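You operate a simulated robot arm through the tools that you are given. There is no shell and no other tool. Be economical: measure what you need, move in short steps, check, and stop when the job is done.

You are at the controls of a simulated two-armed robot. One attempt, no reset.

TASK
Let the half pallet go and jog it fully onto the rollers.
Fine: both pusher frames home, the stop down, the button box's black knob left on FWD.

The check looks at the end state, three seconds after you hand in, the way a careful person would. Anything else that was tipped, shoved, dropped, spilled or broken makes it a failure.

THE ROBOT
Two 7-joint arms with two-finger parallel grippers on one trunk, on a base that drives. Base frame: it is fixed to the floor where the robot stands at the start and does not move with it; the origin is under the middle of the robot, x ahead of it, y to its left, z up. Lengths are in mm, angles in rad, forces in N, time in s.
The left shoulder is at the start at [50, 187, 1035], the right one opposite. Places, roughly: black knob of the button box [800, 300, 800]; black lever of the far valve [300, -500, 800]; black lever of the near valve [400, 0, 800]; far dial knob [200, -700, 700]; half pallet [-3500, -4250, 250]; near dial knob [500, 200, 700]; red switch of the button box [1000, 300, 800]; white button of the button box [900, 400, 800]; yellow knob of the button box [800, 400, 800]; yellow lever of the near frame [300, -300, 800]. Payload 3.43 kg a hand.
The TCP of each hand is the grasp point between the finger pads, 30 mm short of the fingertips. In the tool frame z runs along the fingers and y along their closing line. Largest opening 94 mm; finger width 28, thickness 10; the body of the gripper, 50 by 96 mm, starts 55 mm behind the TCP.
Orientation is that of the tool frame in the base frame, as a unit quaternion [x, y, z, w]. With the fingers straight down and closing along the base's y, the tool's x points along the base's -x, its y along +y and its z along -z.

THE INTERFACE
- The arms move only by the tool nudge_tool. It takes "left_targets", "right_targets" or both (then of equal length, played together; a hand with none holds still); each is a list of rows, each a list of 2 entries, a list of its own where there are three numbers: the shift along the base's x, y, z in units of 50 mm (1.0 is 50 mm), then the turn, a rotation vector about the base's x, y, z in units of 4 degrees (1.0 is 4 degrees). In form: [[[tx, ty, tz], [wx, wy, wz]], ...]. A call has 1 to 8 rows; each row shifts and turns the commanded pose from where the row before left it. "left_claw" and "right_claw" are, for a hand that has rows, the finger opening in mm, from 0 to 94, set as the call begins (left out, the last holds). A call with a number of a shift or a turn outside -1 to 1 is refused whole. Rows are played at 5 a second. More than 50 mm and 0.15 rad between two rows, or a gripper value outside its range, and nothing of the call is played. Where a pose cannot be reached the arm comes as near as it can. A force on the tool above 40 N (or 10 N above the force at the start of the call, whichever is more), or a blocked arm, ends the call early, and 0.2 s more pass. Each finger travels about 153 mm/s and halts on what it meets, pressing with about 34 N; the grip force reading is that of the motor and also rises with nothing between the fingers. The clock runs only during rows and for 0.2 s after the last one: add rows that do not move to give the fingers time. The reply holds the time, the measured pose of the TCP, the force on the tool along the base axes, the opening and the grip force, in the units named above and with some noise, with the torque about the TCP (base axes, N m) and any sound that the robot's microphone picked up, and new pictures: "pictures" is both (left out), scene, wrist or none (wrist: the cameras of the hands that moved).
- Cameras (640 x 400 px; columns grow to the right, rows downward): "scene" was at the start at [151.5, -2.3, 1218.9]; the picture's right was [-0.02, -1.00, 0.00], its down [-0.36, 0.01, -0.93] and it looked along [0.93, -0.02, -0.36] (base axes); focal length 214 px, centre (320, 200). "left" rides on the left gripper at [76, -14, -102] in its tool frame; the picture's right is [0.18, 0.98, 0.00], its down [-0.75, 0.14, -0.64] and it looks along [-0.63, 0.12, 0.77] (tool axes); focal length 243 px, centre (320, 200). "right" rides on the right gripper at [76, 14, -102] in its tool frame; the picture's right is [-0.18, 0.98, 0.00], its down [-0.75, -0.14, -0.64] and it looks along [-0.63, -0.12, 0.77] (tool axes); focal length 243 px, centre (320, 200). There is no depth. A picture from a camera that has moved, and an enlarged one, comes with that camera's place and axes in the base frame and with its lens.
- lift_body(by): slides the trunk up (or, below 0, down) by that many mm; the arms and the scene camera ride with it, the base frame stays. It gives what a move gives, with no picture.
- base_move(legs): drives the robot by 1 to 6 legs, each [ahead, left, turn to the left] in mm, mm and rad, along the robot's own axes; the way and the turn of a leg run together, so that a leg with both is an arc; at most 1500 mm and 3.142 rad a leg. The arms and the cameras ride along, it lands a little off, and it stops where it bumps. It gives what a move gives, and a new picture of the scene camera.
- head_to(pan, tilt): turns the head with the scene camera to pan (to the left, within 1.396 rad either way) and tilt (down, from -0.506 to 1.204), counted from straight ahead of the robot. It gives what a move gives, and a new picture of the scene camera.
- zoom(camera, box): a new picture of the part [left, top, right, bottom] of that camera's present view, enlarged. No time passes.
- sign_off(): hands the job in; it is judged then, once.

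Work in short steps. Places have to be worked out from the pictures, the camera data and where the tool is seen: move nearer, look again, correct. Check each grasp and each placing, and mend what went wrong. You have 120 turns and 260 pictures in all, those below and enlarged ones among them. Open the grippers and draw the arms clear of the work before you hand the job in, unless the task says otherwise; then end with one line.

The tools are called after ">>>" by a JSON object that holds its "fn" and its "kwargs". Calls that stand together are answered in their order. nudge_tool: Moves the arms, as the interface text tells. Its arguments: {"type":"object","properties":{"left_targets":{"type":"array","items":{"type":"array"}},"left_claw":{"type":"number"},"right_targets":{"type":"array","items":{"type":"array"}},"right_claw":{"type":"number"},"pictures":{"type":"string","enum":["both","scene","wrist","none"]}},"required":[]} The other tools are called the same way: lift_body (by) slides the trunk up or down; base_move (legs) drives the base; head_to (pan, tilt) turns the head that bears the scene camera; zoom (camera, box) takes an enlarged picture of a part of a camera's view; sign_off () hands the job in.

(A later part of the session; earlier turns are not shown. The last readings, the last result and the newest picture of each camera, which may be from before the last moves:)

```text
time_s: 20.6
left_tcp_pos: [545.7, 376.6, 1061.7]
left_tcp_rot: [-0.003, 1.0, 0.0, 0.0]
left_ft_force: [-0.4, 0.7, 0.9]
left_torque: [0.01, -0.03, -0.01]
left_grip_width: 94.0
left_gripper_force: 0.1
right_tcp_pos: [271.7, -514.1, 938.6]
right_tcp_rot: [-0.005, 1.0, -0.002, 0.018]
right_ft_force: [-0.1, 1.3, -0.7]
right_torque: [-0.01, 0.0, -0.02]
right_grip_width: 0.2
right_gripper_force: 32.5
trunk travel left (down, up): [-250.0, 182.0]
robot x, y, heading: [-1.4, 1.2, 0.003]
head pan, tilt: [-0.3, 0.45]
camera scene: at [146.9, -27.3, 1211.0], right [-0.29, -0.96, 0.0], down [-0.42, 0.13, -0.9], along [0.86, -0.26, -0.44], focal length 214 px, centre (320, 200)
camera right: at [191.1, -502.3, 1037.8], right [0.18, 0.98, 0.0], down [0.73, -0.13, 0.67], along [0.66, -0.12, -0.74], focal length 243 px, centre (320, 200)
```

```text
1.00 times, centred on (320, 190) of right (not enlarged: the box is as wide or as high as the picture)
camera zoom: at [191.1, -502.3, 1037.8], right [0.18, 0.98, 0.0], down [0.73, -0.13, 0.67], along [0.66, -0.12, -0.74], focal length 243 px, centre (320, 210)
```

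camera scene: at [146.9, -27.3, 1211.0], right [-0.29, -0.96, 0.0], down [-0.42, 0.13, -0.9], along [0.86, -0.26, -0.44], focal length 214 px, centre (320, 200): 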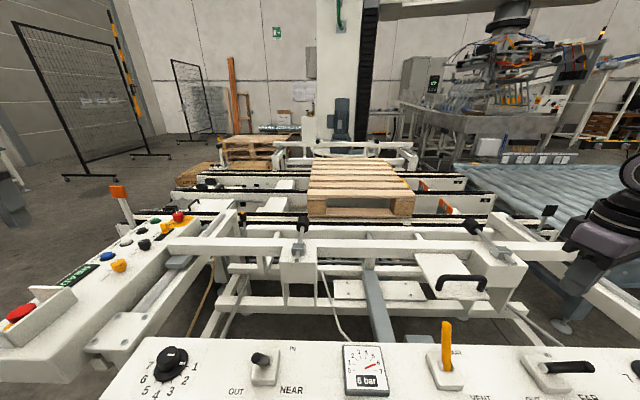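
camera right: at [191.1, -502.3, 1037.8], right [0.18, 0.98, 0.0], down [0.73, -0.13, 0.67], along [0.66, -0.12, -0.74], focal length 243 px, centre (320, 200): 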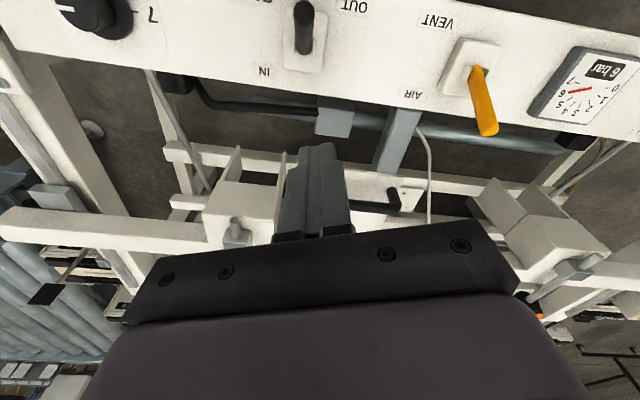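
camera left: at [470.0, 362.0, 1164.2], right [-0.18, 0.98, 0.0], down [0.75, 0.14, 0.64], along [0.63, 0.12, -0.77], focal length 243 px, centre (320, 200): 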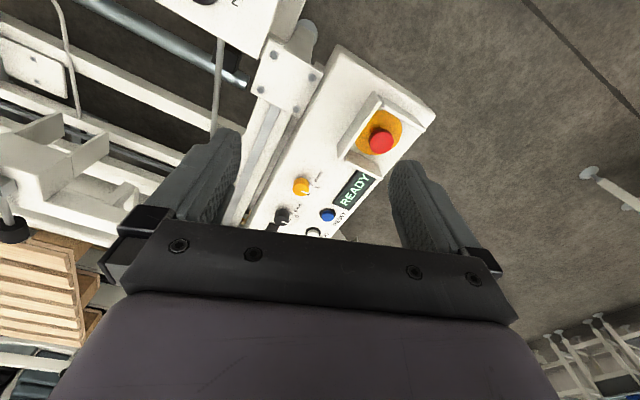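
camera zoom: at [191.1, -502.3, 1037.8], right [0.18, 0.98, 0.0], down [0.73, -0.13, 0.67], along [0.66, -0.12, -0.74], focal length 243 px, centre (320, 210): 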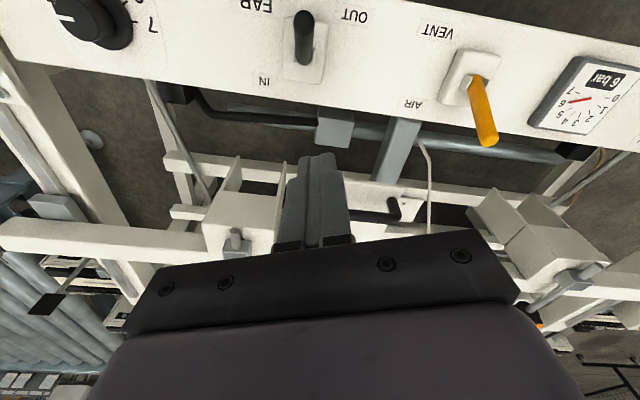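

Near frame sits about two-thirds along its slide and has been still for several seconds; I'll recheck the sensors later from another angle. Now I drive to the left of the button box: 880 mm left, then turn right 1.4 rad so I face it.

>>> {"fn": "base_move", "kwargs": {"legs": [[0, 880, 0], [0, 0, -1.4]]}}

>>> {"fn": "head_to", "kwargs": {"pan": 0.3, "tilt": 0.45}}

```text
time_s: 32.2
left_tcp_pos: [464.7, 417.0, 1060.9]
left_tcp_rot: [0.642, 0.766, 0.0, 0.0]
left_ft_force: [0.4, -0.3, 0.0]
left_torque: [-0.01, 0.03, -0.01]
left_grip_width: 93.8
left_gripper_force: 0.0
right_tcp_pos: [-461.4, 534.2, 939.1]
right_tcp_rot: [0.641, 0.767, -0.014, 0.012]
right_ft_force: [0.7, -0.2, 0.7]
right_torque: [-0.01, -0.02, 0.03]
right_grip_width: 0.0
right_gripper_force: 33.4
trunk travel left (down, up): [-250.0, 182.0]
robot x, y, heading: [0.8, 889.5, -1.391]
head pan, tilt: [-0.3, 0.45]
camera scene: at [-2.0, 740.5, 1211.0], right [-0.99, 0.13, 0.0], down [0.06, 0.43, -0.9], along [-0.11, -0.89, -0.44], focal length 214 px, centre (320, 200)
```

scene: 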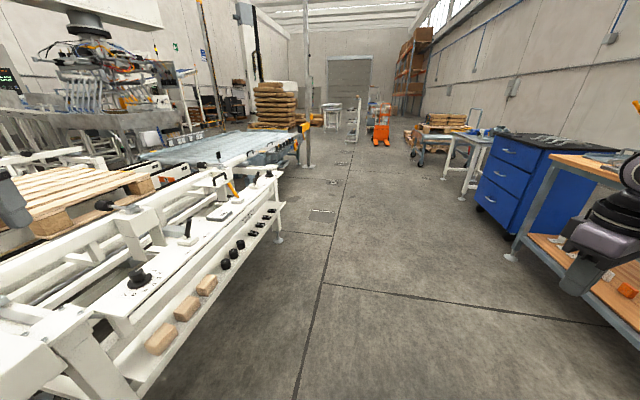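

```text
time_s: 33.2
left_tcp_pos: [464.0, 416.4, 1060.3]
left_tcp_rot: [0.642, 0.767, 0.0, 0.0]
left_ft_force: [-0.5, -0.5, -0.4]
left_torque: [0.0, -0.03, -0.04]
left_grip_width: 93.9
left_gripper_force: 0.1
right_tcp_pos: [-460.9, 534.0, 938.0]
right_tcp_rot: [0.641, 0.768, -0.014, 0.012]
right_ft_force: [0.2, -0.1, 0.5]
right_torque: [0.01, 0.03, 0.02]
right_grip_width: 0.0
right_gripper_force: 33.0
trunk travel left (down, up): [-250.0, 182.0]
robot x, y, heading: [4.6, 890.9, -1.395]
head pan, tilt: [0.3, 0.45]
camera scene: at [51.5, 749.8, 1211.0], right [-0.89, -0.46, 0.0], down [-0.2, 0.39, -0.9], along [0.41, -0.8, -0.44], focal length 214 px, centre (320, 200)
```

scene: 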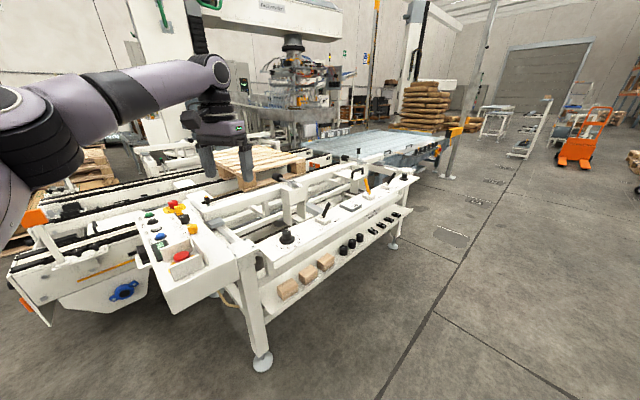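

Clear floor. I drive about +600 in world x (robot's left) to stand beside the box.

>>> {"fn": "base_move", "kwargs": {"legs": [[109, 610, 0]]}}

>>> {"fn": "head_to", "kwargs": {"pan": 0.15, "tilt": 0.8}}

```text
time_s: 39.1
left_tcp_pos: [1096.9, 416.5, 1061.0]
left_tcp_rot: [0.643, 0.766, 0.0, 0.0]
left_ft_force: [0.4, -0.7, -0.5]
left_torque: [-0.01, 0.0, 0.02]
left_grip_width: 93.8
left_gripper_force: 0.1
right_tcp_pos: [171.6, 531.6, 938.6]
right_tcp_rot: [0.641, 0.768, -0.013, 0.013]
right_ft_force: [0.7, -1.1, -0.3]
right_torque: [0.03, 0.01, 0.0]
right_grip_width: 0.0
right_gripper_force: 32.9
trunk travel left (down, up): [-250.0, 182.0]
robot x, y, heading: [629.1, 889.3, -1.399]
head pan, tilt: [0.3, 0.45]
camera scene: at [684.3, 748.3, 1211.0], right [-0.89, -0.46, 0.0], down [-0.2, 0.39, -0.9], along [0.41, -0.8, -0.44], focal length 214 px, centre (320, 200)
```

scene: 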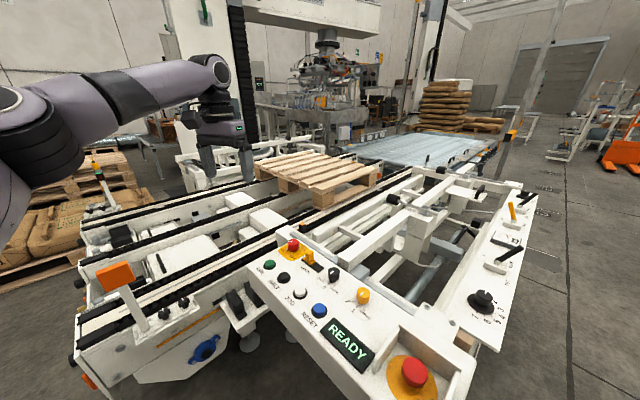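

```text
time_s: 39.9
left_tcp_pos: [1097.2, 415.3, 1061.6]
left_tcp_rot: [0.643, 0.766, -0.001, 0.0]
left_ft_force: [0.1, 0.9, -0.2]
left_torque: [0.01, 0.01, 0.01]
left_grip_width: 94.2
left_gripper_force: 0.0
right_tcp_pos: [170.3, 532.1, 939.5]
right_tcp_rot: [0.64, 0.768, -0.014, 0.013]
right_ft_force: [-0.1, 1.0, 0.1]
right_torque: [-0.02, 0.0, 0.0]
right_grip_width: 0.2
right_gripper_force: 33.5
trunk travel left (down, up): [-250.0, 182.0]
robot x, y, heading: [634.0, 887.6, -1.397]
head pan, tilt: [0.15, 0.799]
camera scene: at [668.0, 753.6, 1180.6], right [-0.95, -0.32, 0.0], down [-0.23, 0.68, -0.7], along [0.22, -0.66, -0.72], focal length 214 px, centre (320, 200)
```

scene: 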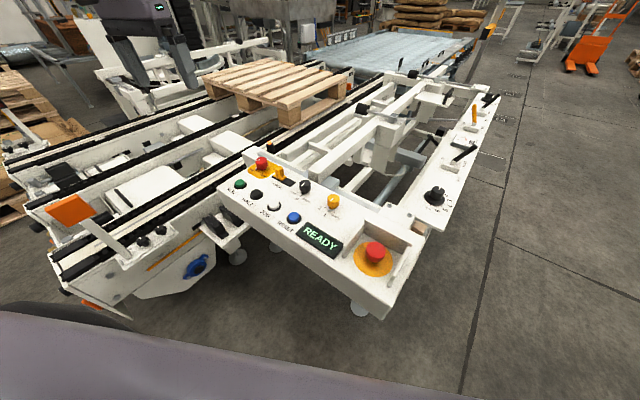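

Now I read the box's labels.

>>> {"fn": "zoom", "kwargs": {"camera": "scene", "box": [215, 145, 355, 245]}}

>>> {"fn": "zoom", "kwargs": {"camera": "scene", "box": [290, 80, 410, 200]}}

>>> {"fn": "zoom", "kwargs": {"camera": "scene", "box": [20, 130, 240, 310]}}

```text
4.00 times, centred on (285, 195) of scene
camera zoom: at [668.0, 753.6, 1180.6], right [-0.95, -0.32, 0.0], down [-0.23, 0.68, -0.7], along [0.22, -0.66, -0.72], focal length 858 px, centre (460, 220)
```

zoom: 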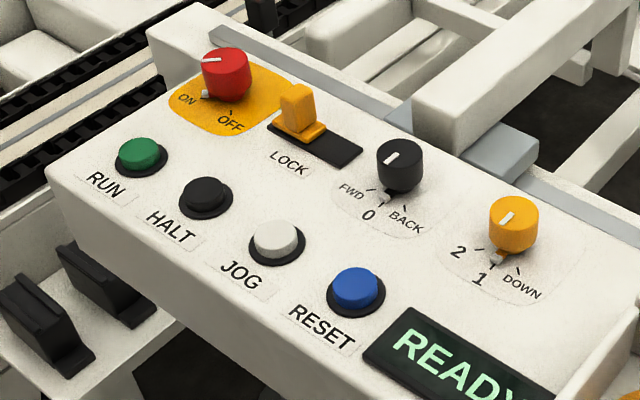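

```text
3.33 times, centred on (350, 140) of scene
camera zoom: at [668.0, 753.6, 1180.6], right [-0.95, -0.32, 0.0], down [-0.23, 0.68, -0.7], along [0.22, -0.66, -0.72], focal length 715 px, centre (220, 400)
```

zoom: 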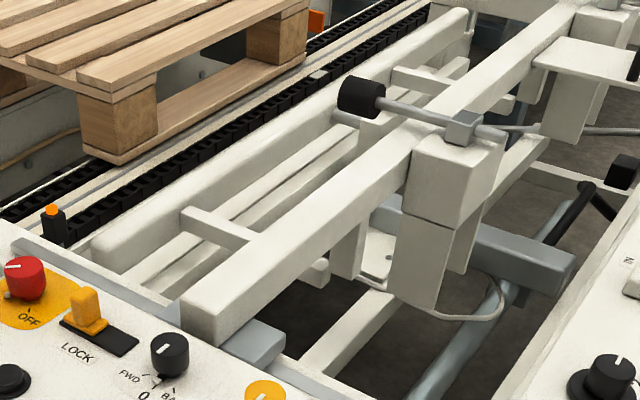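

```text
2.22 times, centred on (130, 220) of scene
camera zoom: at [668.0, 753.6, 1180.6], right [-0.95, -0.32, 0.0], down [-0.23, 0.68, -0.7], along [0.22, -0.66, -0.72], focal length 477 px, centre (742, 156)
```

zoom: 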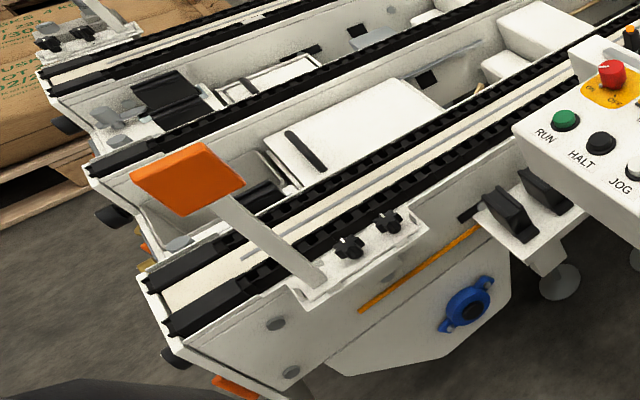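

Labels read: yellow knob 2/1/DOWN is the stop selector (now at 1), black knob FWD/0/BACK (now 0), white = JOG, red ON/OFF, a LOCK slider. Triangulated tops: yellow (757, 377, 786), black (847, 347, 787), white (907, 425, 766). Move the left hand above the yellow knob.

>>> {"fn": "nudge_tool", "kwargs": {"left_targets": [[[-0.97, -0.11, 0], [0, 0, 0]], [[-0.97, -0.11, 0], [0, 0, 0]], [[-0.97, -0.11, 0], [0, 0, 0]], [[-0.97, -0.11, 0], [0, 0, 0]], [[-0.97, -0.11, 0], [0, 0, 0]], [[-0.97, -0.11, 0], [0, 0, 0]], [[-0.97, -0.11, 0], [0, 0, 0]], [[0, 0, -1], [0, 0, 0]]], "left_claw": 60, "pictures": "none"}}

>>> {"fn": "nudge_tool", "kwargs": {"left_targets": [[[0, 0, -1], [0, 0, 0]], [[0, 0, -1], [0, 0, 0]], [[0, 0, 0], [0, 0, 0]]], "pictures": "both"}}

```text
time_s: 41.7
left_tcp_pos: [951.0, 437.2, 1010.0]
left_tcp_rot: [0.642, 0.767, 0.0, -0.001]
left_ft_force: [0.6, 0.7, 0.4]
left_torque: [-0.01, 0.02, 0.01]
left_grip_width: 60.0
left_gripper_force: 0.0
left hand out of reach, approached as far as the arm can: row 2, 3, 4, 5, 6, 7
right_tcp_pos: [170.8, 533.0, 938.3]
right_tcp_rot: [0.641, 0.767, -0.014, 0.012]
right_ft_force: [0.2, 0.4, -0.2]
right_torque: [0.01, -0.02, 0.0]
right_grip_width: 0.0
right_gripper_force: 32.5
trunk travel left (down, up): [-250.0, 182.0]
robot x, y, heading: [634.4, 887.1, -1.394]
head pan, tilt: [0.15, 0.799]
```

```text
time_s: 42.5
left_tcp_pos: [951.6, 435.0, 907.7]
left_tcp_rot: [0.643, 0.766, 0.0, 0.0]
left_ft_force: [-1.1, 0.5, 0.0]
left_torque: [0.01, -0.01, -0.05]
left_grip_width: 60.1
left_gripper_force: 0.1
right_tcp_pos: [170.6, 533.1, 938.8]
right_tcp_rot: [0.641, 0.767, -0.015, 0.013]
right_ft_force: [0.9, 0.8, -0.7]
right_torque: [0.01, 0.04, -0.02]
right_grip_width: 0.0
right_gripper_force: 33.2
trunk travel left (down, up): [-250.0, 182.0]
robot x, y, heading: [632.0, 889.1, -1.398]
head pan, tilt: [0.15, 0.799]
camera scene: at [667.9, 753.6, 1180.6], right [-0.95, -0.32, 0.0], down [-0.23, 0.68, -0.7], along [0.22, -0.66, -0.72], focal length 214 px, centre (320, 200)
camera left: at [924.6, 507.6, 1012.0], right [0.94, 0.35, 0.0], down [0.27, -0.72, 0.64], along [0.23, -0.6, -0.77], focal length 243 px, centre (320, 200)
```

scene: 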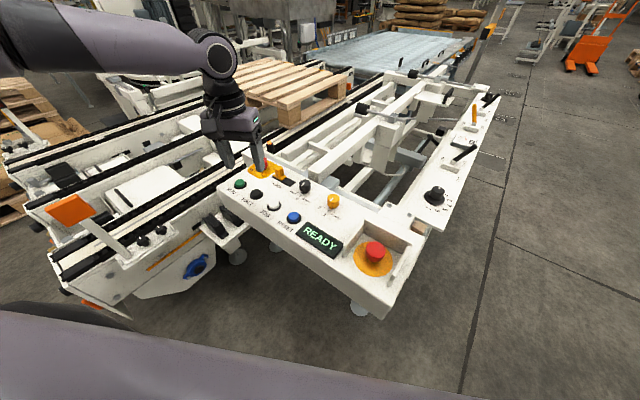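
left: 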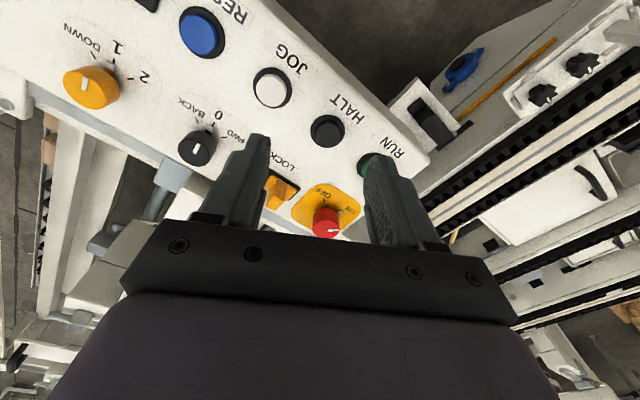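

The hand stopped short at x ≈ 951 but is safely high (tips at 878). I continue toward the yellow knob in -x.

>>> {"fn": "nudge_tool", "kwargs": {"left_targets": [[[-0.95, -0.2, 0], [0, 0, 0]], [[-0.95, -0.3, 0], [0, 0, 0]], [[-0.95, -0.3, 0], [0, 0, 0]], [[-0.95, -0.3, 0], [0, 0, 0]], [[0, 0, 0], [0, 0, 0]]], "pictures": "wrist"}}

```text
time_s: 43.7
left_tcp_pos: [859.8, 479.1, 920.5]
left_tcp_rot: [0.643, 0.766, -0.001, 0.0]
left_ft_force: [0.3, 0.1, -0.4]
left_torque: [-0.01, 0.02, 0.01]
left_grip_width: 59.9
left_gripper_force: 0.1
left hand out of reach, approached as far as the arm can: row 1, 2, 3, 4
right_tcp_pos: [171.4, 532.5, 938.7]
right_tcp_rot: [0.641, 0.768, -0.014, 0.013]
right_ft_force: [0.3, -0.4, 0.3]
right_torque: [-0.02, -0.01, -0.02]
right_grip_width: 0.2
right_gripper_force: 33.0
trunk travel left (down, up): [-250.0, 182.0]
robot x, y, heading: [629.6, 888.4, -1.395]
head pan, tilt: [0.15, 0.799]
camera left: at [833.1, 551.2, 1024.3], right [0.94, 0.35, 0.0], down [0.27, -0.72, 0.64], along [0.23, -0.6, -0.77], focal length 243 px, centre (320, 200)
```

left: 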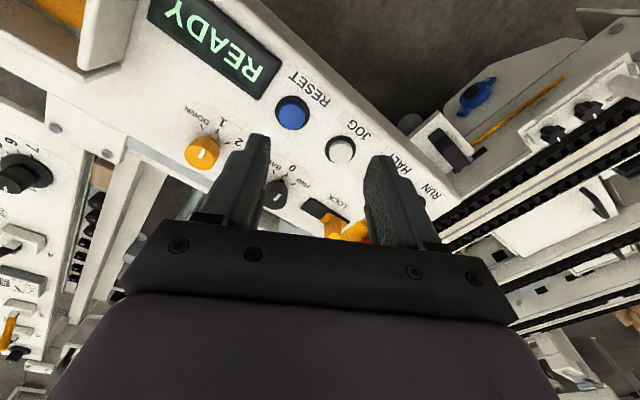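

The left arm is bounded on its inner side here; better to have the knobs at its own side. I shift the robot 140 mm to its right and 40 mm ahead.

>>> {"fn": "base_move", "kwargs": {"legs": [[40, -140, 0]]}}

>>> {"fn": "nudge_tool", "kwargs": {"left_targets": [[[0, -0.6, 0], [0, 0, 0]], [[0, -0.6, 0], [0, 0, 0]], [[0, -0.6, 0], [0, 0, 0]], [[0, 0, 0], [0, 0, 0]]], "pictures": "wrist"}}

```text
time_s: 45.6
left_tcp_pos: [730.1, 415.4, 919.8]
left_tcp_rot: [0.642, 0.767, -0.002, 0.0]
left_ft_force: [-0.1, -0.1, -0.4]
left_torque: [-0.02, -0.03, 0.01]
left_grip_width: 60.2
left_gripper_force: 0.0
right_tcp_pos: [41.8, 467.1, 939.5]
right_tcp_rot: [0.639, 0.769, -0.015, 0.013]
right_ft_force: [-1.0, -0.4, 0.3]
right_torque: [-0.01, -0.01, 0.02]
right_grip_width: 0.1
right_gripper_force: 32.9
trunk travel left (down, up): [-250.0, 182.0]
robot x, y, heading: [499.6, 822.9, -1.392]
head pan, tilt: [0.15, 0.799]
camera scene: at [537.1, 689.7, 1180.6], right [-0.95, -0.32, 0.0], down [-0.23, 0.68, -0.7], along [0.22, -0.66, -0.72], focal length 214 px, centre (320, 200)
```

scene: 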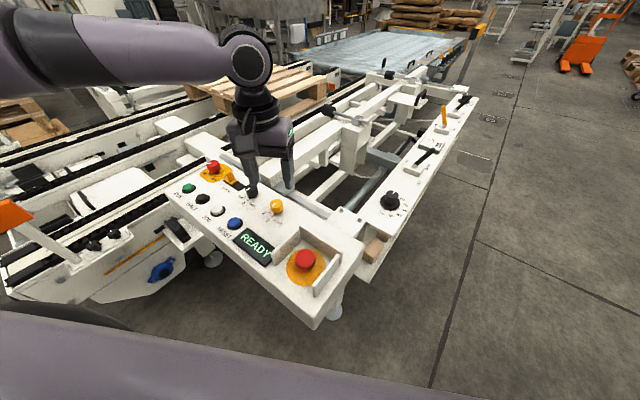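

```text
time_s: 46.6
left_tcp_pos: [772.4, 375.6, 923.8]
left_tcp_rot: [0.641, 0.767, -0.003, 0.0]
left_ft_force: [-0.1, 0.4, -0.1]
left_torque: [0.01, 0.0, -0.01]
left_grip_width: 60.1
left_gripper_force: 0.2
left hand out of reach, approached as far as the arm can: row 1, 2, 3
right_tcp_pos: [40.5, 468.1, 939.5]
right_tcp_rot: [0.639, 0.769, -0.013, 0.012]
right_ft_force: [-0.5, 0.4, -0.4]
right_torque: [0.05, 0.03, 0.0]
right_grip_width: 0.1
right_gripper_force: 33.0
trunk travel left (down, up): [-250.0, 182.0]
robot x, y, heading: [502.5, 823.8, -1.395]
head pan, tilt: [0.15, 0.799]
camera left: at [745.6, 448.7, 1028.1], right [0.93, 0.35, 0.0], down [0.27, -0.71, 0.64], along [0.23, -0.6, -0.77], focal length 243 px, centre (320, 200)
```

left: 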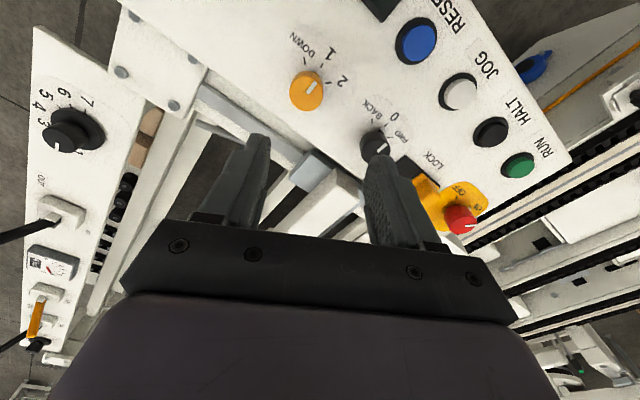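

The yellow knob is at ≈ (758, 380, 787), and the hand is at (772, 376). I shift slightly and descend partway.

>>> {"fn": "nudge_tool", "kwargs": {"left_targets": [[[-0.3, 0.1, -0.5], [0, 0, 0]], [[0, 0, -0.6], [0, 0, 0]], [[0, 0, 0], [0, 0, 0]]], "pictures": "wrist"}}

```text
time_s: 47.4
left_tcp_pos: [764.6, 393.0, 873.1]
left_tcp_rot: [0.641, 0.767, -0.002, 0.0]
left_ft_force: [0.8, 0.0, 0.1]
left_torque: [0.02, -0.02, 0.01]
left_grip_width: 59.9
left_gripper_force: 0.0
left hand out of reach, approached as far as the arm can: row 1, 2
right_tcp_pos: [40.2, 466.7, 938.6]
right_tcp_rot: [0.639, 0.769, -0.014, 0.013]
right_ft_force: [-0.3, 0.7, 0.2]
right_torque: [0.03, -0.01, -0.02]
right_grip_width: 0.3
right_gripper_force: 33.0
trunk travel left (down, up): [-250.0, 182.0]
robot x, y, heading: [500.8, 821.2, -1.395]
head pan, tilt: [0.15, 0.799]
camera left: at [737.7, 464.7, 975.7], right [0.93, 0.36, 0.0], down [0.27, -0.71, 0.64], along [0.23, -0.6, -0.77], focal length 243 px, centre (320, 200)
```

left: 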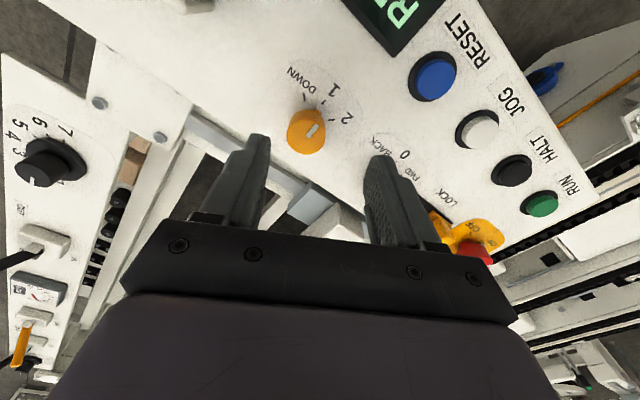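

The left hand needs the targets at ≥ ~22° to its own side. I raise it a bit and turn the robot right by 0.27 rad, which puts the knobs at 35–50° left.

>>> {"fn": "nudge_tool", "kwargs": {"left_targets": [[[0, 0.3, 0.9], [0, 0, 0]]], "pictures": "none"}}

>>> {"fn": "base_move", "kwargs": {"legs": [[0, 0, -0.27]]}}

>>> {"fn": "nudge_tool", "kwargs": {"left_targets": [[[0.9, 0, 0], [0, 0, 0]], [[0.9, 0, 0], [0, 0, 0]], [[0, 0, 0], [0, 0, 0]]], "pictures": "wrist"}}

```text
time_s: 47.8
left_tcp_pos: [764.8, 406.6, 917.0]
left_tcp_rot: [0.642, 0.767, 0.0, -0.001]
left_ft_force: [0.2, -0.3, 0.0]
left_torque: [0.01, 0.01, 0.0]
left_grip_width: 59.7
left_gripper_force: 0.1
right_tcp_pos: [41.1, 467.7, 939.4]
right_tcp_rot: [0.639, 0.769, -0.014, 0.012]
right_ft_force: [-0.3, 0.3, -0.6]
right_torque: [0.0, -0.02, -0.01]
right_grip_width: 0.0
right_gripper_force: 32.7
trunk travel left (down, up): [-250.0, 182.0]
robot x, y, heading: [496.9, 823.6, -1.39]
head pan, tilt: [0.15, 0.799]
```

```text
time_s: 49.1
left_tcp_pos: [646.2, 351.3, 917.0]
left_tcp_rot: [0.737, 0.676, -0.001, 0.0]
left_ft_force: [0.3, 0.1, 0.5]
left_torque: [0.0, -0.02, 0.02]
left_grip_width: 60.3
left_gripper_force: 0.1
right_tcp_pos: [-37.5, 600.0, 938.8]
right_tcp_rot: [0.736, 0.677, -0.015, 0.011]
right_ft_force: [0.7, 0.6, 0.2]
right_torque: [-0.02, -0.05, 0.01]
right_grip_width: 0.1
right_gripper_force: 32.7
trunk travel left (down, up): [-250.0, 182.0]
robot x, y, heading: [502.5, 822.2, -1.657]
head pan, tilt: [0.15, 0.799]
camera scene: at [500.7, 685.0, 1180.6], right [-1.0, -0.06, 0.0], down [-0.04, 0.72, -0.7], along [0.04, -0.7, -0.72], focal length 214 px, centre (320, 200)
```

scene: 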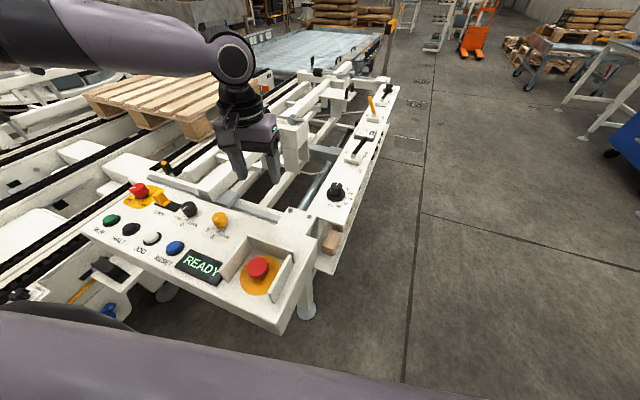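

```text
time_s: 49.9
left_tcp_pos: [736.0, 354.0, 916.6]
left_tcp_rot: [0.738, 0.675, -0.001, 0.0]
left_ft_force: [-0.3, 0.5, 0.7]
left_torque: [0.01, -0.02, -0.02]
left_grip_width: 60.1
left_gripper_force: 0.0
right_tcp_pos: [-36.9, 601.4, 938.1]
right_tcp_rot: [0.735, 0.678, -0.016, 0.011]
right_ft_force: [-1.2, -0.1, -0.6]
right_torque: [0.0, 0.04, 0.0]
right_grip_width: 0.2
right_gripper_force: 33.4
trunk travel left (down, up): [-250.0, 182.0]
robot x, y, heading: [502.6, 823.0, -1.662]
head pan, tilt: [0.15, 0.799]
camera left: at [729.2, 430.1, 1020.9], right [1.0, 0.1, 0.0], down [0.08, -0.76, 0.64], along [0.06, -0.64, -0.77], focal length 243 px, centre (320, 200)
```

left: 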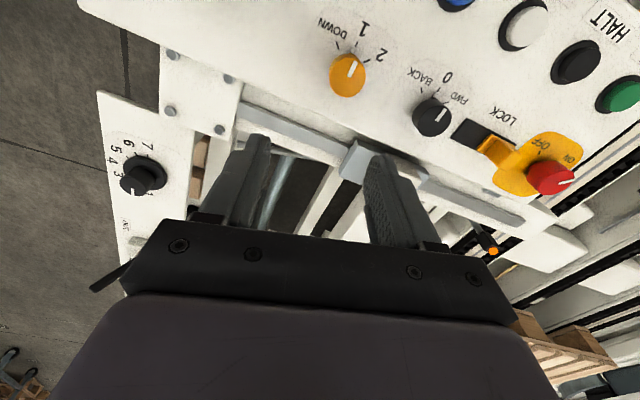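

Free movement now. Yellow knob centre ≈ (757, 382). Move over it and descend to just above.

>>> {"fn": "nudge_tool", "kwargs": {"left_targets": [[[0.42, 0.54, 0], [0, 0, 0]], [[0, 0, -0.9], [0, 0, 0]], [[0, 0, 0], [0, 0, 0]]], "left_claw": 64, "pictures": "wrist"}}

```text
time_s: 50.7
left_tcp_pos: [756.9, 379.0, 872.9]
left_tcp_rot: [0.737, 0.676, -0.002, 0.0]
left_ft_force: [-0.7, 0.2, -0.5]
left_torque: [0.01, -0.02, 0.0]
left_grip_width: 63.9
left_gripper_force: 0.0
right_tcp_pos: [-37.4, 601.0, 938.7]
right_tcp_rot: [0.736, 0.677, -0.015, 0.01]
right_ft_force: [-1.0, -0.1, -0.6]
right_torque: [-0.01, -0.01, -0.01]
right_grip_width: 0.1
right_gripper_force: 32.5
trunk travel left (down, up): [-250.0, 182.0]
robot x, y, heading: [499.7, 824.4, -1.657]
head pan, tilt: [0.15, 0.799]
camera left: at [748.5, 455.9, 975.7], right [1.0, 0.1, 0.0], down [0.08, -0.76, 0.64], along [0.06, -0.64, -0.77], focal length 243 px, centre (320, 200)
```

left: 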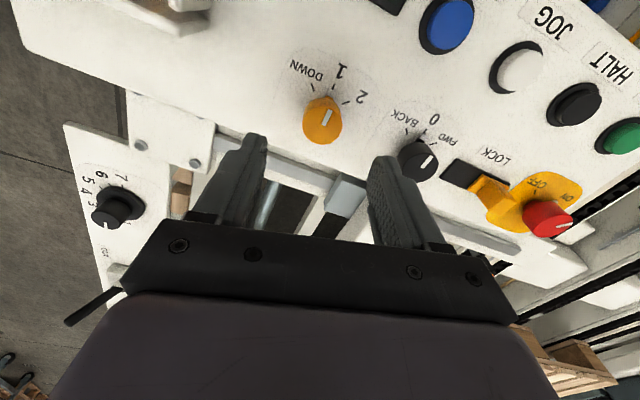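

Centred on (757, 379.5). Descend to TCP z ≈ 794 (tips ≈ 764).

>>> {"fn": "nudge_tool", "kwargs": {"left_targets": [[[0, 0, -0.8], [0, 0, 0]], [[0, 0, -0.5], [0, 0, 0]], [[0, 0, -0.28], [0, 0, 0]], [[0, 0, 0], [0, 0, 0]]], "pictures": "wrist"}}

>>> {"fn": "zoom", "kwargs": {"camera": "scene", "box": [140, 130, 300, 270]}}

```text
time_s: 51.7
left_tcp_pos: [757.3, 377.8, 793.8]
left_tcp_rot: [0.737, 0.676, -0.001, 0.0]
left_ft_force: [-0.5, 0.0, 0.5]
left_torque: [-0.01, 0.0, 0.01]
left_grip_width: 63.8
left_gripper_force: 0.0
right_tcp_pos: [-35.3, 600.9, 937.8]
right_tcp_rot: [0.735, 0.677, -0.016, 0.01]
right_ft_force: [1.1, -0.1, 0.0]
right_torque: [0.01, -0.01, 0.0]
right_grip_width: 0.2
right_gripper_force: 32.9
trunk travel left (down, up): [-250.0, 182.0]
robot x, y, heading: [501.9, 825.0, -1.656]
head pan, tilt: [0.15, 0.799]
camera left: at [749.2, 455.8, 897.5], right [1.0, 0.1, 0.0], down [0.08, -0.76, 0.64], along [0.06, -0.64, -0.77], focal length 243 px, centre (320, 200)
```

left: 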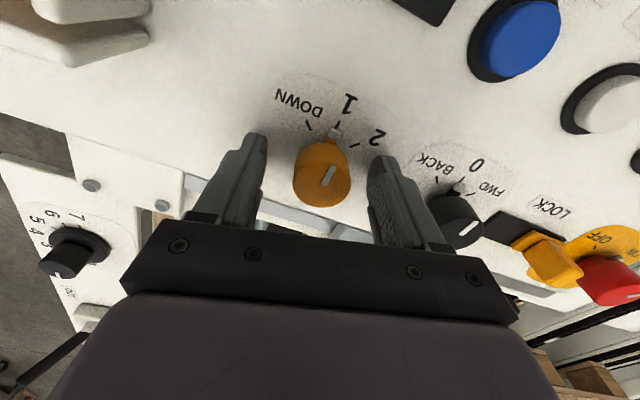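

```text
2.86 times, centred on (220, 200) of scene
camera zoom: at [500.8, 684.9, 1180.6], right [-1.0, -0.06, 0.0], down [-0.04, 0.72, -0.7], along [0.04, -0.7, -0.72], focal length 613 px, centre (606, 200)
```

zoom: 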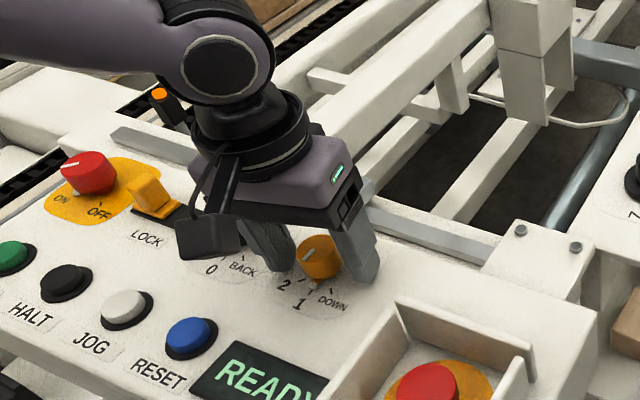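

Knob is between the fingers (centre y ≈ 381). Adjust 3 mm and close gently.

>>> {"fn": "nudge_tool", "kwargs": {"left_targets": [[[0, 0.06, 0], [0, 0, 0]], [[0, 0, 0], [0, 0, 0]], [[0, 0, 0], [0, 0, 0]]], "left_claw": 15, "pictures": "wrist"}}

```text
time_s: 52.5
left_tcp_pos: [757.3, 380.2, 793.5]
left_tcp_rot: [0.738, 0.675, -0.002, 0.001]
left_ft_force: [4.5, -13.2, 0.4]
left_torque: [0.49, -0.69, -0.01]
left_grip_width: 31.6
left_gripper_force: 45.4
right_tcp_pos: [-36.7, 600.3, 938.0]
right_tcp_rot: [0.735, 0.678, -0.015, 0.01]
right_ft_force: [-0.4, -0.1, -0.6]
right_torque: [0.01, -0.02, 0.0]
right_grip_width: 0.0
right_gripper_force: 32.4
trunk travel left (down, up): [-250.0, 182.0]
robot x, y, heading: [499.4, 822.3, -1.66]
head pan, tilt: [0.15, 0.799]
camera left: at [750.2, 456.8, 897.4], right [1.0, 0.1, 0.0], down [0.08, -0.76, 0.64], along [0.06, -0.64, -0.76], focal length 243 px, centre (320, 200)
```

left: 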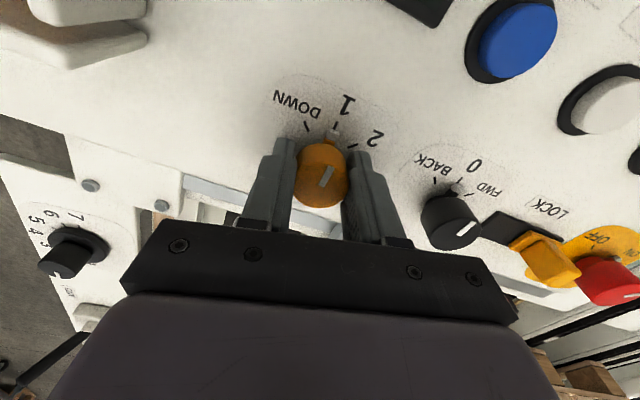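

Gripped at 31.6 mm. Rotate counter-clockwise toward DOWN, 7 rows first with a tiny y relief.

>>> {"fn": "nudge_tool", "kwargs": {"left_targets": [[[0, -0.04, 0], [0, 0, 1]], [[0, 0, 0], [0, 0, 1]], [[0, 0, 0], [0, 0, 1]], [[0, 0, 0], [0, 0, 1]], [[0, 0, 0], [0, 0, 1]], [[0, 0, 0], [0, 0, 1]], [[0, 0, 0], [0, 0, 1]]], "pictures": "wrist"}}

```text
time_s: 54.1
left_tcp_pos: [757.4, 379.2, 793.5]
left_tcp_rot: [0.55, 0.835, -0.001, 0.001]
left_ft_force: [12.3, -7.2, 21.5]
left_torque: [0.26, -0.33, -0.03]
left_grip_width: 31.7
left_gripper_force: 45.4
right_tcp_pos: [-36.6, 601.9, 938.8]
right_tcp_rot: [0.736, 0.677, -0.016, 0.011]
right_ft_force: [-0.2, 0.6, 0.8]
right_torque: [-0.02, 0.0, 0.04]
right_grip_width: 0.1
right_gripper_force: 33.0
trunk travel left (down, up): [-250.0, 182.0]
robot x, y, heading: [498.5, 821.6, -1.658]
head pan, tilt: [0.15, 0.799]
camera left: at [714.1, 444.0, 897.5], right [0.83, 0.56, 0.0], down [0.43, -0.64, 0.64], along [0.36, -0.54, -0.76], focal length 243 px, centre (320, 200)
```

left: 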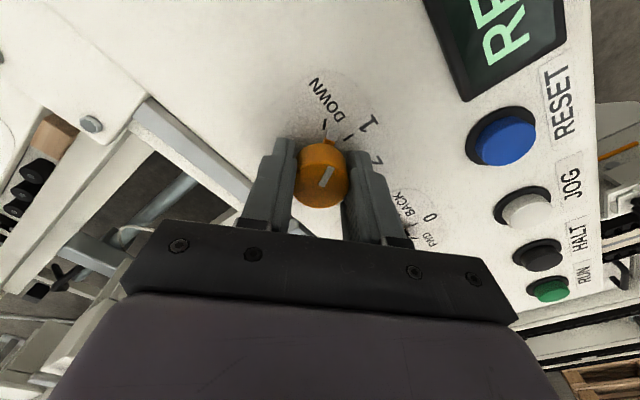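

Roughly 28° turned; I check where the pointer stands against the DOWN tick.

>>> {"fn": "zoom", "kwargs": {"camera": "left", "box": [260, 60, 420, 220]}}

```text
2.50 times, centred on (340, 140) of left
camera zoom: at [714.1, 444.0, 897.5], right [0.83, 0.56, 0.0], down [0.43, -0.64, 0.64], along [0.36, -0.54, -0.76], focal length 606 px, centre (270, 350)
```

zoom: 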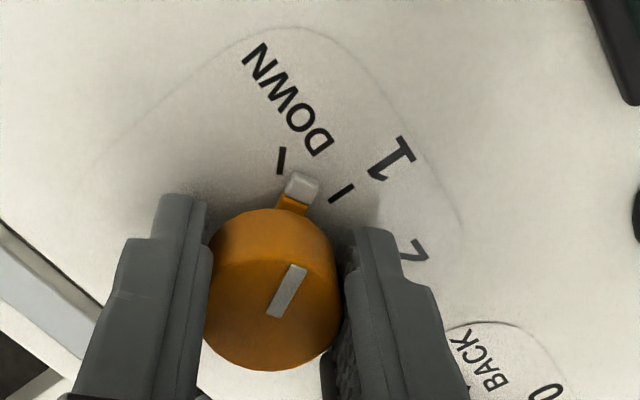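

Pointer is just short of the DOWN tick, about 10–14° more. Rotate 3.5 rows more.

>>> {"fn": "nudge_tool", "kwargs": {"left_targets": [[[0, 0, 0], [0, 0, 1]], [[0, 0, 0], [0, 0, 1]], [[0, 0, 0], [0, 0, 1]], [[0, 0, 0], [0, 0, 0.5]], [[0, 0, 0], [0, 0, 0]]], "pictures": "none"}}

>>> {"fn": "zoom", "kwargs": {"camera": "left", "box": [260, 60, 420, 220]}}

```text
time_s: 55.3
left_tcp_pos: [756.5, 378.7, 794.9]
left_tcp_rot: [0.445, 0.895, -0.003, 0.002]
left_ft_force: [13.0, -6.2, 28.5]
left_torque: [0.6, -0.11, 0.09]
left_grip_width: 31.8
left_gripper_force: 44.8
right_tcp_pos: [-36.4, 602.0, 939.2]
right_tcp_rot: [0.735, 0.677, -0.015, 0.012]
right_ft_force: [0.1, 0.1, 1.3]
right_torque: [0.03, 0.0, -0.07]
right_grip_width: 0.0
right_gripper_force: 32.7
trunk travel left (down, up): [-250.0, 182.0]
robot x, y, heading: [499.3, 822.8, -1.66]
head pan, tilt: [0.15, 0.799]
```

```text
2.50 times, centred on (340, 140) of left
camera zoom: at [699.7, 431.9, 897.3], right [0.67, 0.74, -0.01], down [0.57, -0.51, 0.64], along [0.47, -0.44, -0.76], focal length 606 px, centre (270, 350)
```

zoom: 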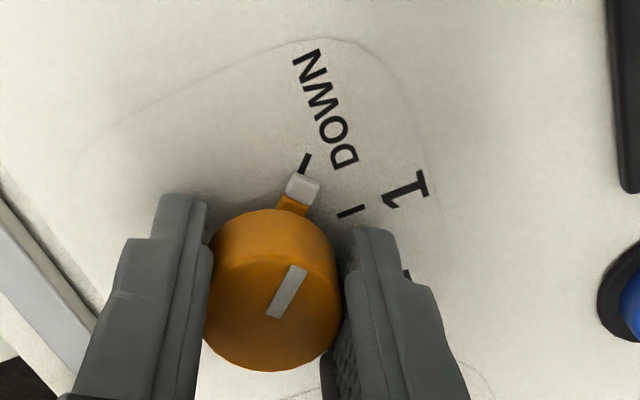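

Pointer sits on DOWN. Release, raise, and look at the stop.

>>> {"fn": "nudge_tool", "kwargs": {"left_targets": [[[0, 0, 0], [0, 0, 0]], [[0, 0, 0], [0, 0, 0]], [[0, 0, 0.8], [0, 0, 0]], [[0, 0, 0.8], [0, 0, 0]], [[0, 0, 0], [0, 0, 0]]], "left_claw": 60, "pictures": "wrist"}}

>>> {"fn": "zoom", "kwargs": {"camera": "left", "box": [200, 30, 480, 250]}}

>>> {"fn": "zoom", "kwargs": {"camera": "scene", "box": [60, 30, 400, 200]}}

```text
time_s: 56.5
left_tcp_pos: [758.4, 381.2, 872.8]
left_tcp_rot: [0.446, 0.895, -0.001, 0.0]
left_ft_force: [0.1, -0.6, 0.2]
left_torque: [0.0, 0.01, 0.01]
left_grip_width: 60.0
left_gripper_force: 0.0
right_tcp_pos: [-35.6, 600.5, 938.3]
right_tcp_rot: [0.735, 0.677, -0.015, 0.011]
right_ft_force: [0.3, -0.5, 0.1]
right_torque: [0.03, 0.0, 0.0]
right_grip_width: 0.0
right_gripper_force: 33.2
trunk travel left (down, up): [-250.0, 182.0]
robot x, y, heading: [502.7, 824.2, -1.664]
head pan, tilt: [0.15, 0.799]
camera left: at [700.8, 432.3, 975.9], right [0.67, 0.74, 0.0], down [0.57, -0.52, 0.64], along [0.47, -0.43, -0.77], focal length 243 px, centre (320, 200)
```

left: 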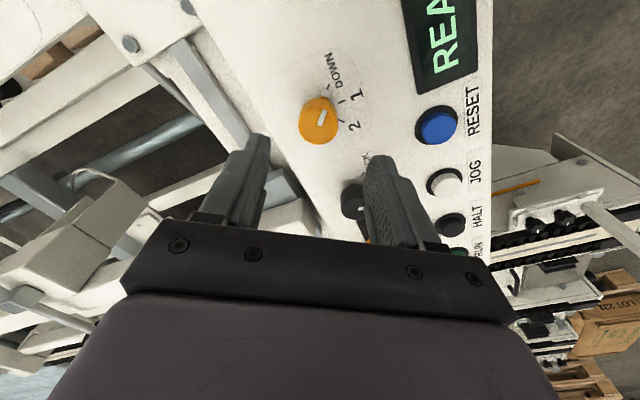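

```text
1.82 times, centred on (340, 140) of left
camera zoom: at [700.8, 432.3, 975.9], right [0.67, 0.74, 0.0], down [0.57, -0.52, 0.64], along [0.47, -0.43, -0.77], focal length 441 px, centre (284, 309)
```

zoom: 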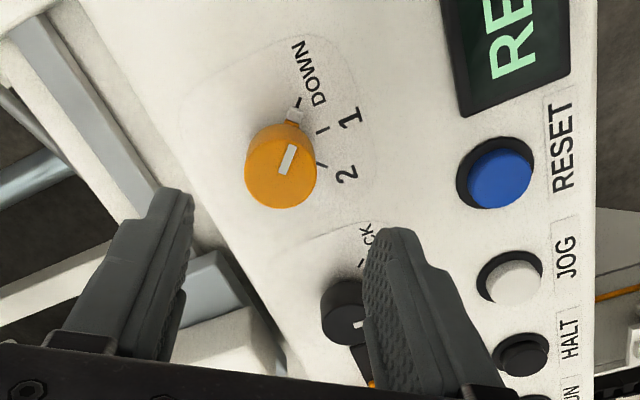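

```text
1.88 times, centred on (230, 115) of scene
camera zoom: at [500.9, 684.9, 1180.6], right [-1.0, -0.06, 0.0], down [-0.04, 0.72, -0.7], along [0.04, -0.7, -0.72], focal length 404 px, centre (489, 360)
```

zoom: 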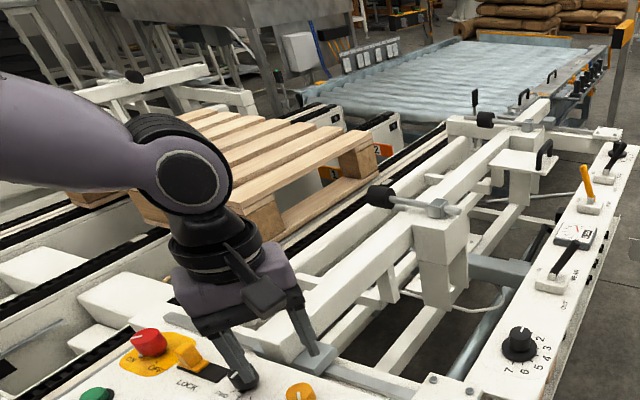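

Stop selector is on DOWN. Now move over the black knob (847, 347), rotating the hand back 28° so it has room to turn clockwise.

>>> {"fn": "nudge_tool", "kwargs": {"left_targets": [[[0.5, -0.1, 0], [0, 0, -1]], [[0.5, -0.2, 0], [0, 0, -1]], [[0.4, -0.2, 0], [0, 0, -1]], [[0.38, -0.18, 0], [0, 0, -1]], [[0, 0, 0], [0, 0, -1]], [[0, 0, 0], [0, 0, -1]], [[0, 0, 0], [0, 0, -1]], [[0, 0, 0], [0, 0, 0]]], "left_claw": 54, "pictures": "wrist"}}

```text
time_s: 58.3
left_tcp_pos: [846.9, 345.4, 872.2]
left_tcp_rot: [0.65, 0.76, -0.001, -0.001]
left_ft_force: [-0.6, 0.2, -0.2]
left_torque: [0.0, 0.0, 0.03]
left_grip_width: 54.1
left_gripper_force: 0.1
right_tcp_pos: [-36.2, 601.2, 939.1]
right_tcp_rot: [0.735, 0.678, -0.015, 0.011]
right_ft_force: [-0.1, -0.1, 0.1]
right_torque: [0.0, 0.02, -0.02]
right_grip_width: 0.1
right_gripper_force: 32.8
trunk travel left (down, up): [-250.0, 182.0]
robot x, y, heading: [503.3, 821.8, -1.653]
head pan, tilt: [0.15, 0.799]
camera left: at [820.6, 418.2, 976.1], right [0.94, 0.33, 0.0], down [0.26, -0.72, 0.64], along [0.21, -0.61, -0.77], focal length 243 px, centre (320, 200)
```

left: 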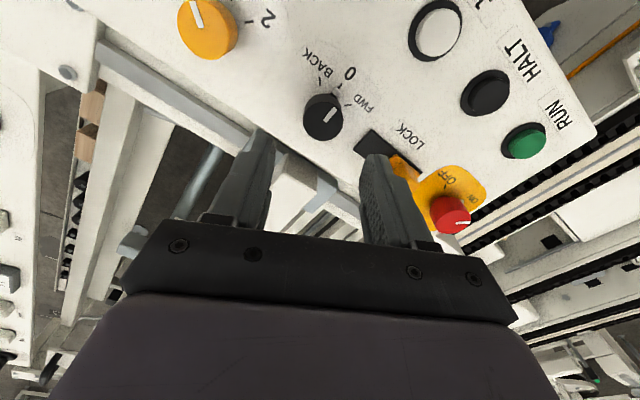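

Black knob at ≈ (846, 348). Descend with +3 mm y.

>>> {"fn": "nudge_tool", "kwargs": {"left_targets": [[[0, 0.06, -0.8], [0, 0, 0]], [[0, 0, -0.5], [0, 0, 0]], [[0, 0, -0.25], [0, 0, 0]], [[0, 0, 0], [0, 0, 0]]], "pictures": "wrist"}}

>>> {"fn": "zoom", "kwargs": {"camera": "scene", "box": [80, 130, 260, 270]}}

```text
time_s: 59.3
left_tcp_pos: [848.7, 349.0, 796.2]
left_tcp_rot: [0.649, 0.761, -0.001, 0.0]
left_ft_force: [-0.1, 0.4, -1.1]
left_torque: [-0.03, -0.01, 0.0]
left_grip_width: 54.3
left_gripper_force: 0.0
right_tcp_pos: [-35.8, 600.4, 938.2]
right_tcp_rot: [0.735, 0.678, -0.014, 0.01]
right_ft_force: [-0.8, 0.3, -1.0]
right_torque: [0.01, -0.04, 0.01]
right_grip_width: 0.0
right_gripper_force: 33.0
trunk travel left (down, up): [-250.0, 182.0]
robot x, y, heading: [501.0, 822.4, -1.661]
head pan, tilt: [0.15, 0.799]
camera left: at [821.8, 422.3, 899.4], right [0.94, 0.34, 0.0], down [0.26, -0.72, 0.64], along [0.21, -0.61, -0.77], focal length 243 px, centre (320, 200)
```

left: 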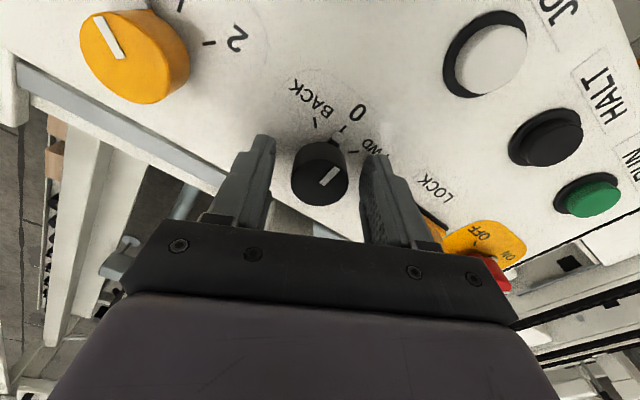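

```text
2.86 times, centred on (170, 200) of scene
camera zoom: at [500.8, 684.9, 1180.6], right [-1.0, -0.06, 0.0], down [-0.04, 0.72, -0.7], along [0.04, -0.7, -0.72], focal length 613 px, centre (749, 200)
```

zoom: 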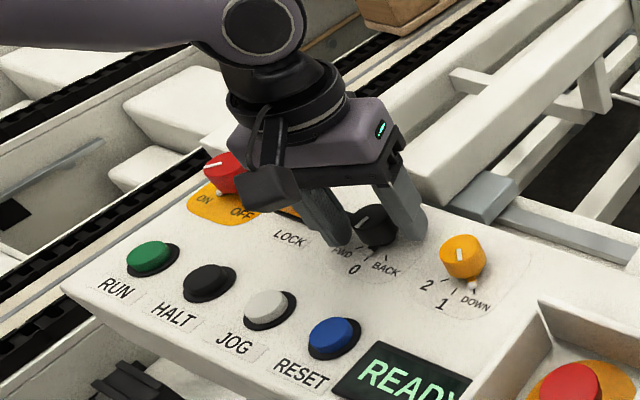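

Knob is between the fingers. Close, then turn clockwise 20° in the same call.

>>> {"fn": "nudge_tool", "kwargs": {"left_targets": [[[0, 0, 0], [0, 0, 0]], [[0, 0, 0], [0, 0, 0]], [[0, 0, 0], [0, 0, -1]], [[0, 0, 0], [0, 0, -1]], [[0, 0, 0], [0, 0, -1]], [[0, 0, 0], [0, 0, -1]], [[0, 0, 0], [0, 0, -1]], [[0, 0, 0], [0, 0, -1]]], "left_claw": 15, "pictures": "none"}}

>>> {"fn": "zoom", "kwargs": {"camera": "left", "box": [260, 60, 420, 220]}}

```text
time_s: 61.1
left_tcp_pos: [848.1, 350.0, 796.8]
left_tcp_rot: [0.793, 0.609, 0.0, 0.0]
left_ft_force: [17.2, 7.2, 10.3]
left_torque: [0.2, 0.19, 0.0]
left_grip_width: 31.6
left_gripper_force: 45.2
right_tcp_pos: [-34.4, 601.3, 939.2]
right_tcp_rot: [0.735, 0.677, -0.016, 0.011]
right_ft_force: [0.3, 0.0, 0.2]
right_torque: [0.01, 0.01, 0.02]
right_grip_width: 0.0
right_gripper_force: 32.9
trunk travel left (down, up): [-250.0, 182.0]
robot x, y, heading: [500.0, 825.9, -1.661]
head pan, tilt: [0.15, 0.799]
```

```text
2.50 times, centred on (340, 140) of left
camera zoom: at [853.8, 426.5, 899.4], right [1.0, -0.08, 0.0], down [-0.06, -0.76, 0.64], along [-0.05, -0.64, -0.77], focal length 606 px, centre (270, 350)
```

zoom: 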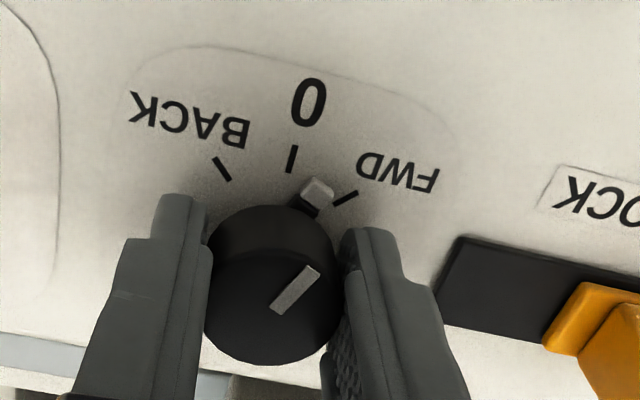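

About 16–18° remain to FWD; rotate four more rows.

>>> {"fn": "nudge_tool", "kwargs": {"left_targets": [[[0, 0, 0], [0, 0, -1]], [[0, 0, 0], [0, 0, -1]], [[0, 0, 0], [0, 0, -1]], [[0, 0, 0], [0, 0, -1]], [[0, 0, 0], [0, 0, 0]]], "pictures": "none"}}

>>> {"fn": "zoom", "kwargs": {"camera": "left", "box": [260, 60, 420, 220]}}

```text
time_s: 62.3
left_tcp_pos: [847.8, 349.4, 797.5]
left_tcp_rot: [0.871, 0.492, 0.0, 0.0]
left_ft_force: [25.1, 6.8, 10.9]
left_torque: [-0.35, -0.24, -0.06]
left_grip_width: 31.8
left_gripper_force: 44.6
right_tcp_pos: [-35.5, 600.3, 940.0]
right_tcp_rot: [0.736, 0.677, -0.016, 0.012]
right_ft_force: [-0.3, 0.3, -0.4]
right_torque: [0.01, 0.01, 0.04]
right_grip_width: 0.0
right_gripper_force: 33.0
trunk travel left (down, up): [-250.0, 182.0]
robot x, y, heading: [501.1, 822.5, -1.664]
head pan, tilt: [0.15, 0.799]
```

```text
2.50 times, centred on (340, 140) of left
camera zoom: at [875.2, 421.7, 899.4], right [0.94, -0.35, 0.0], down [-0.27, -0.72, 0.64], along [-0.22, -0.6, -0.77], focal length 606 px, centre (270, 350)
```

zoom: 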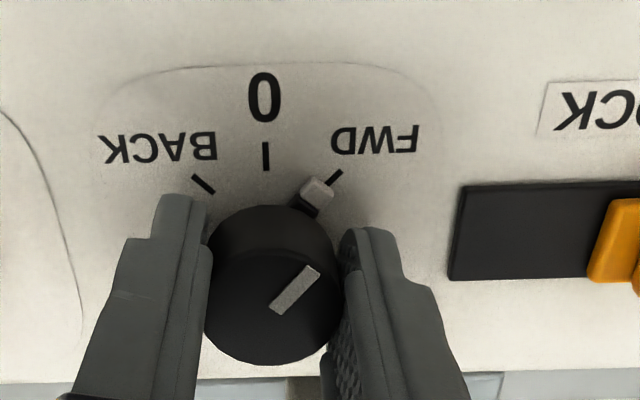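

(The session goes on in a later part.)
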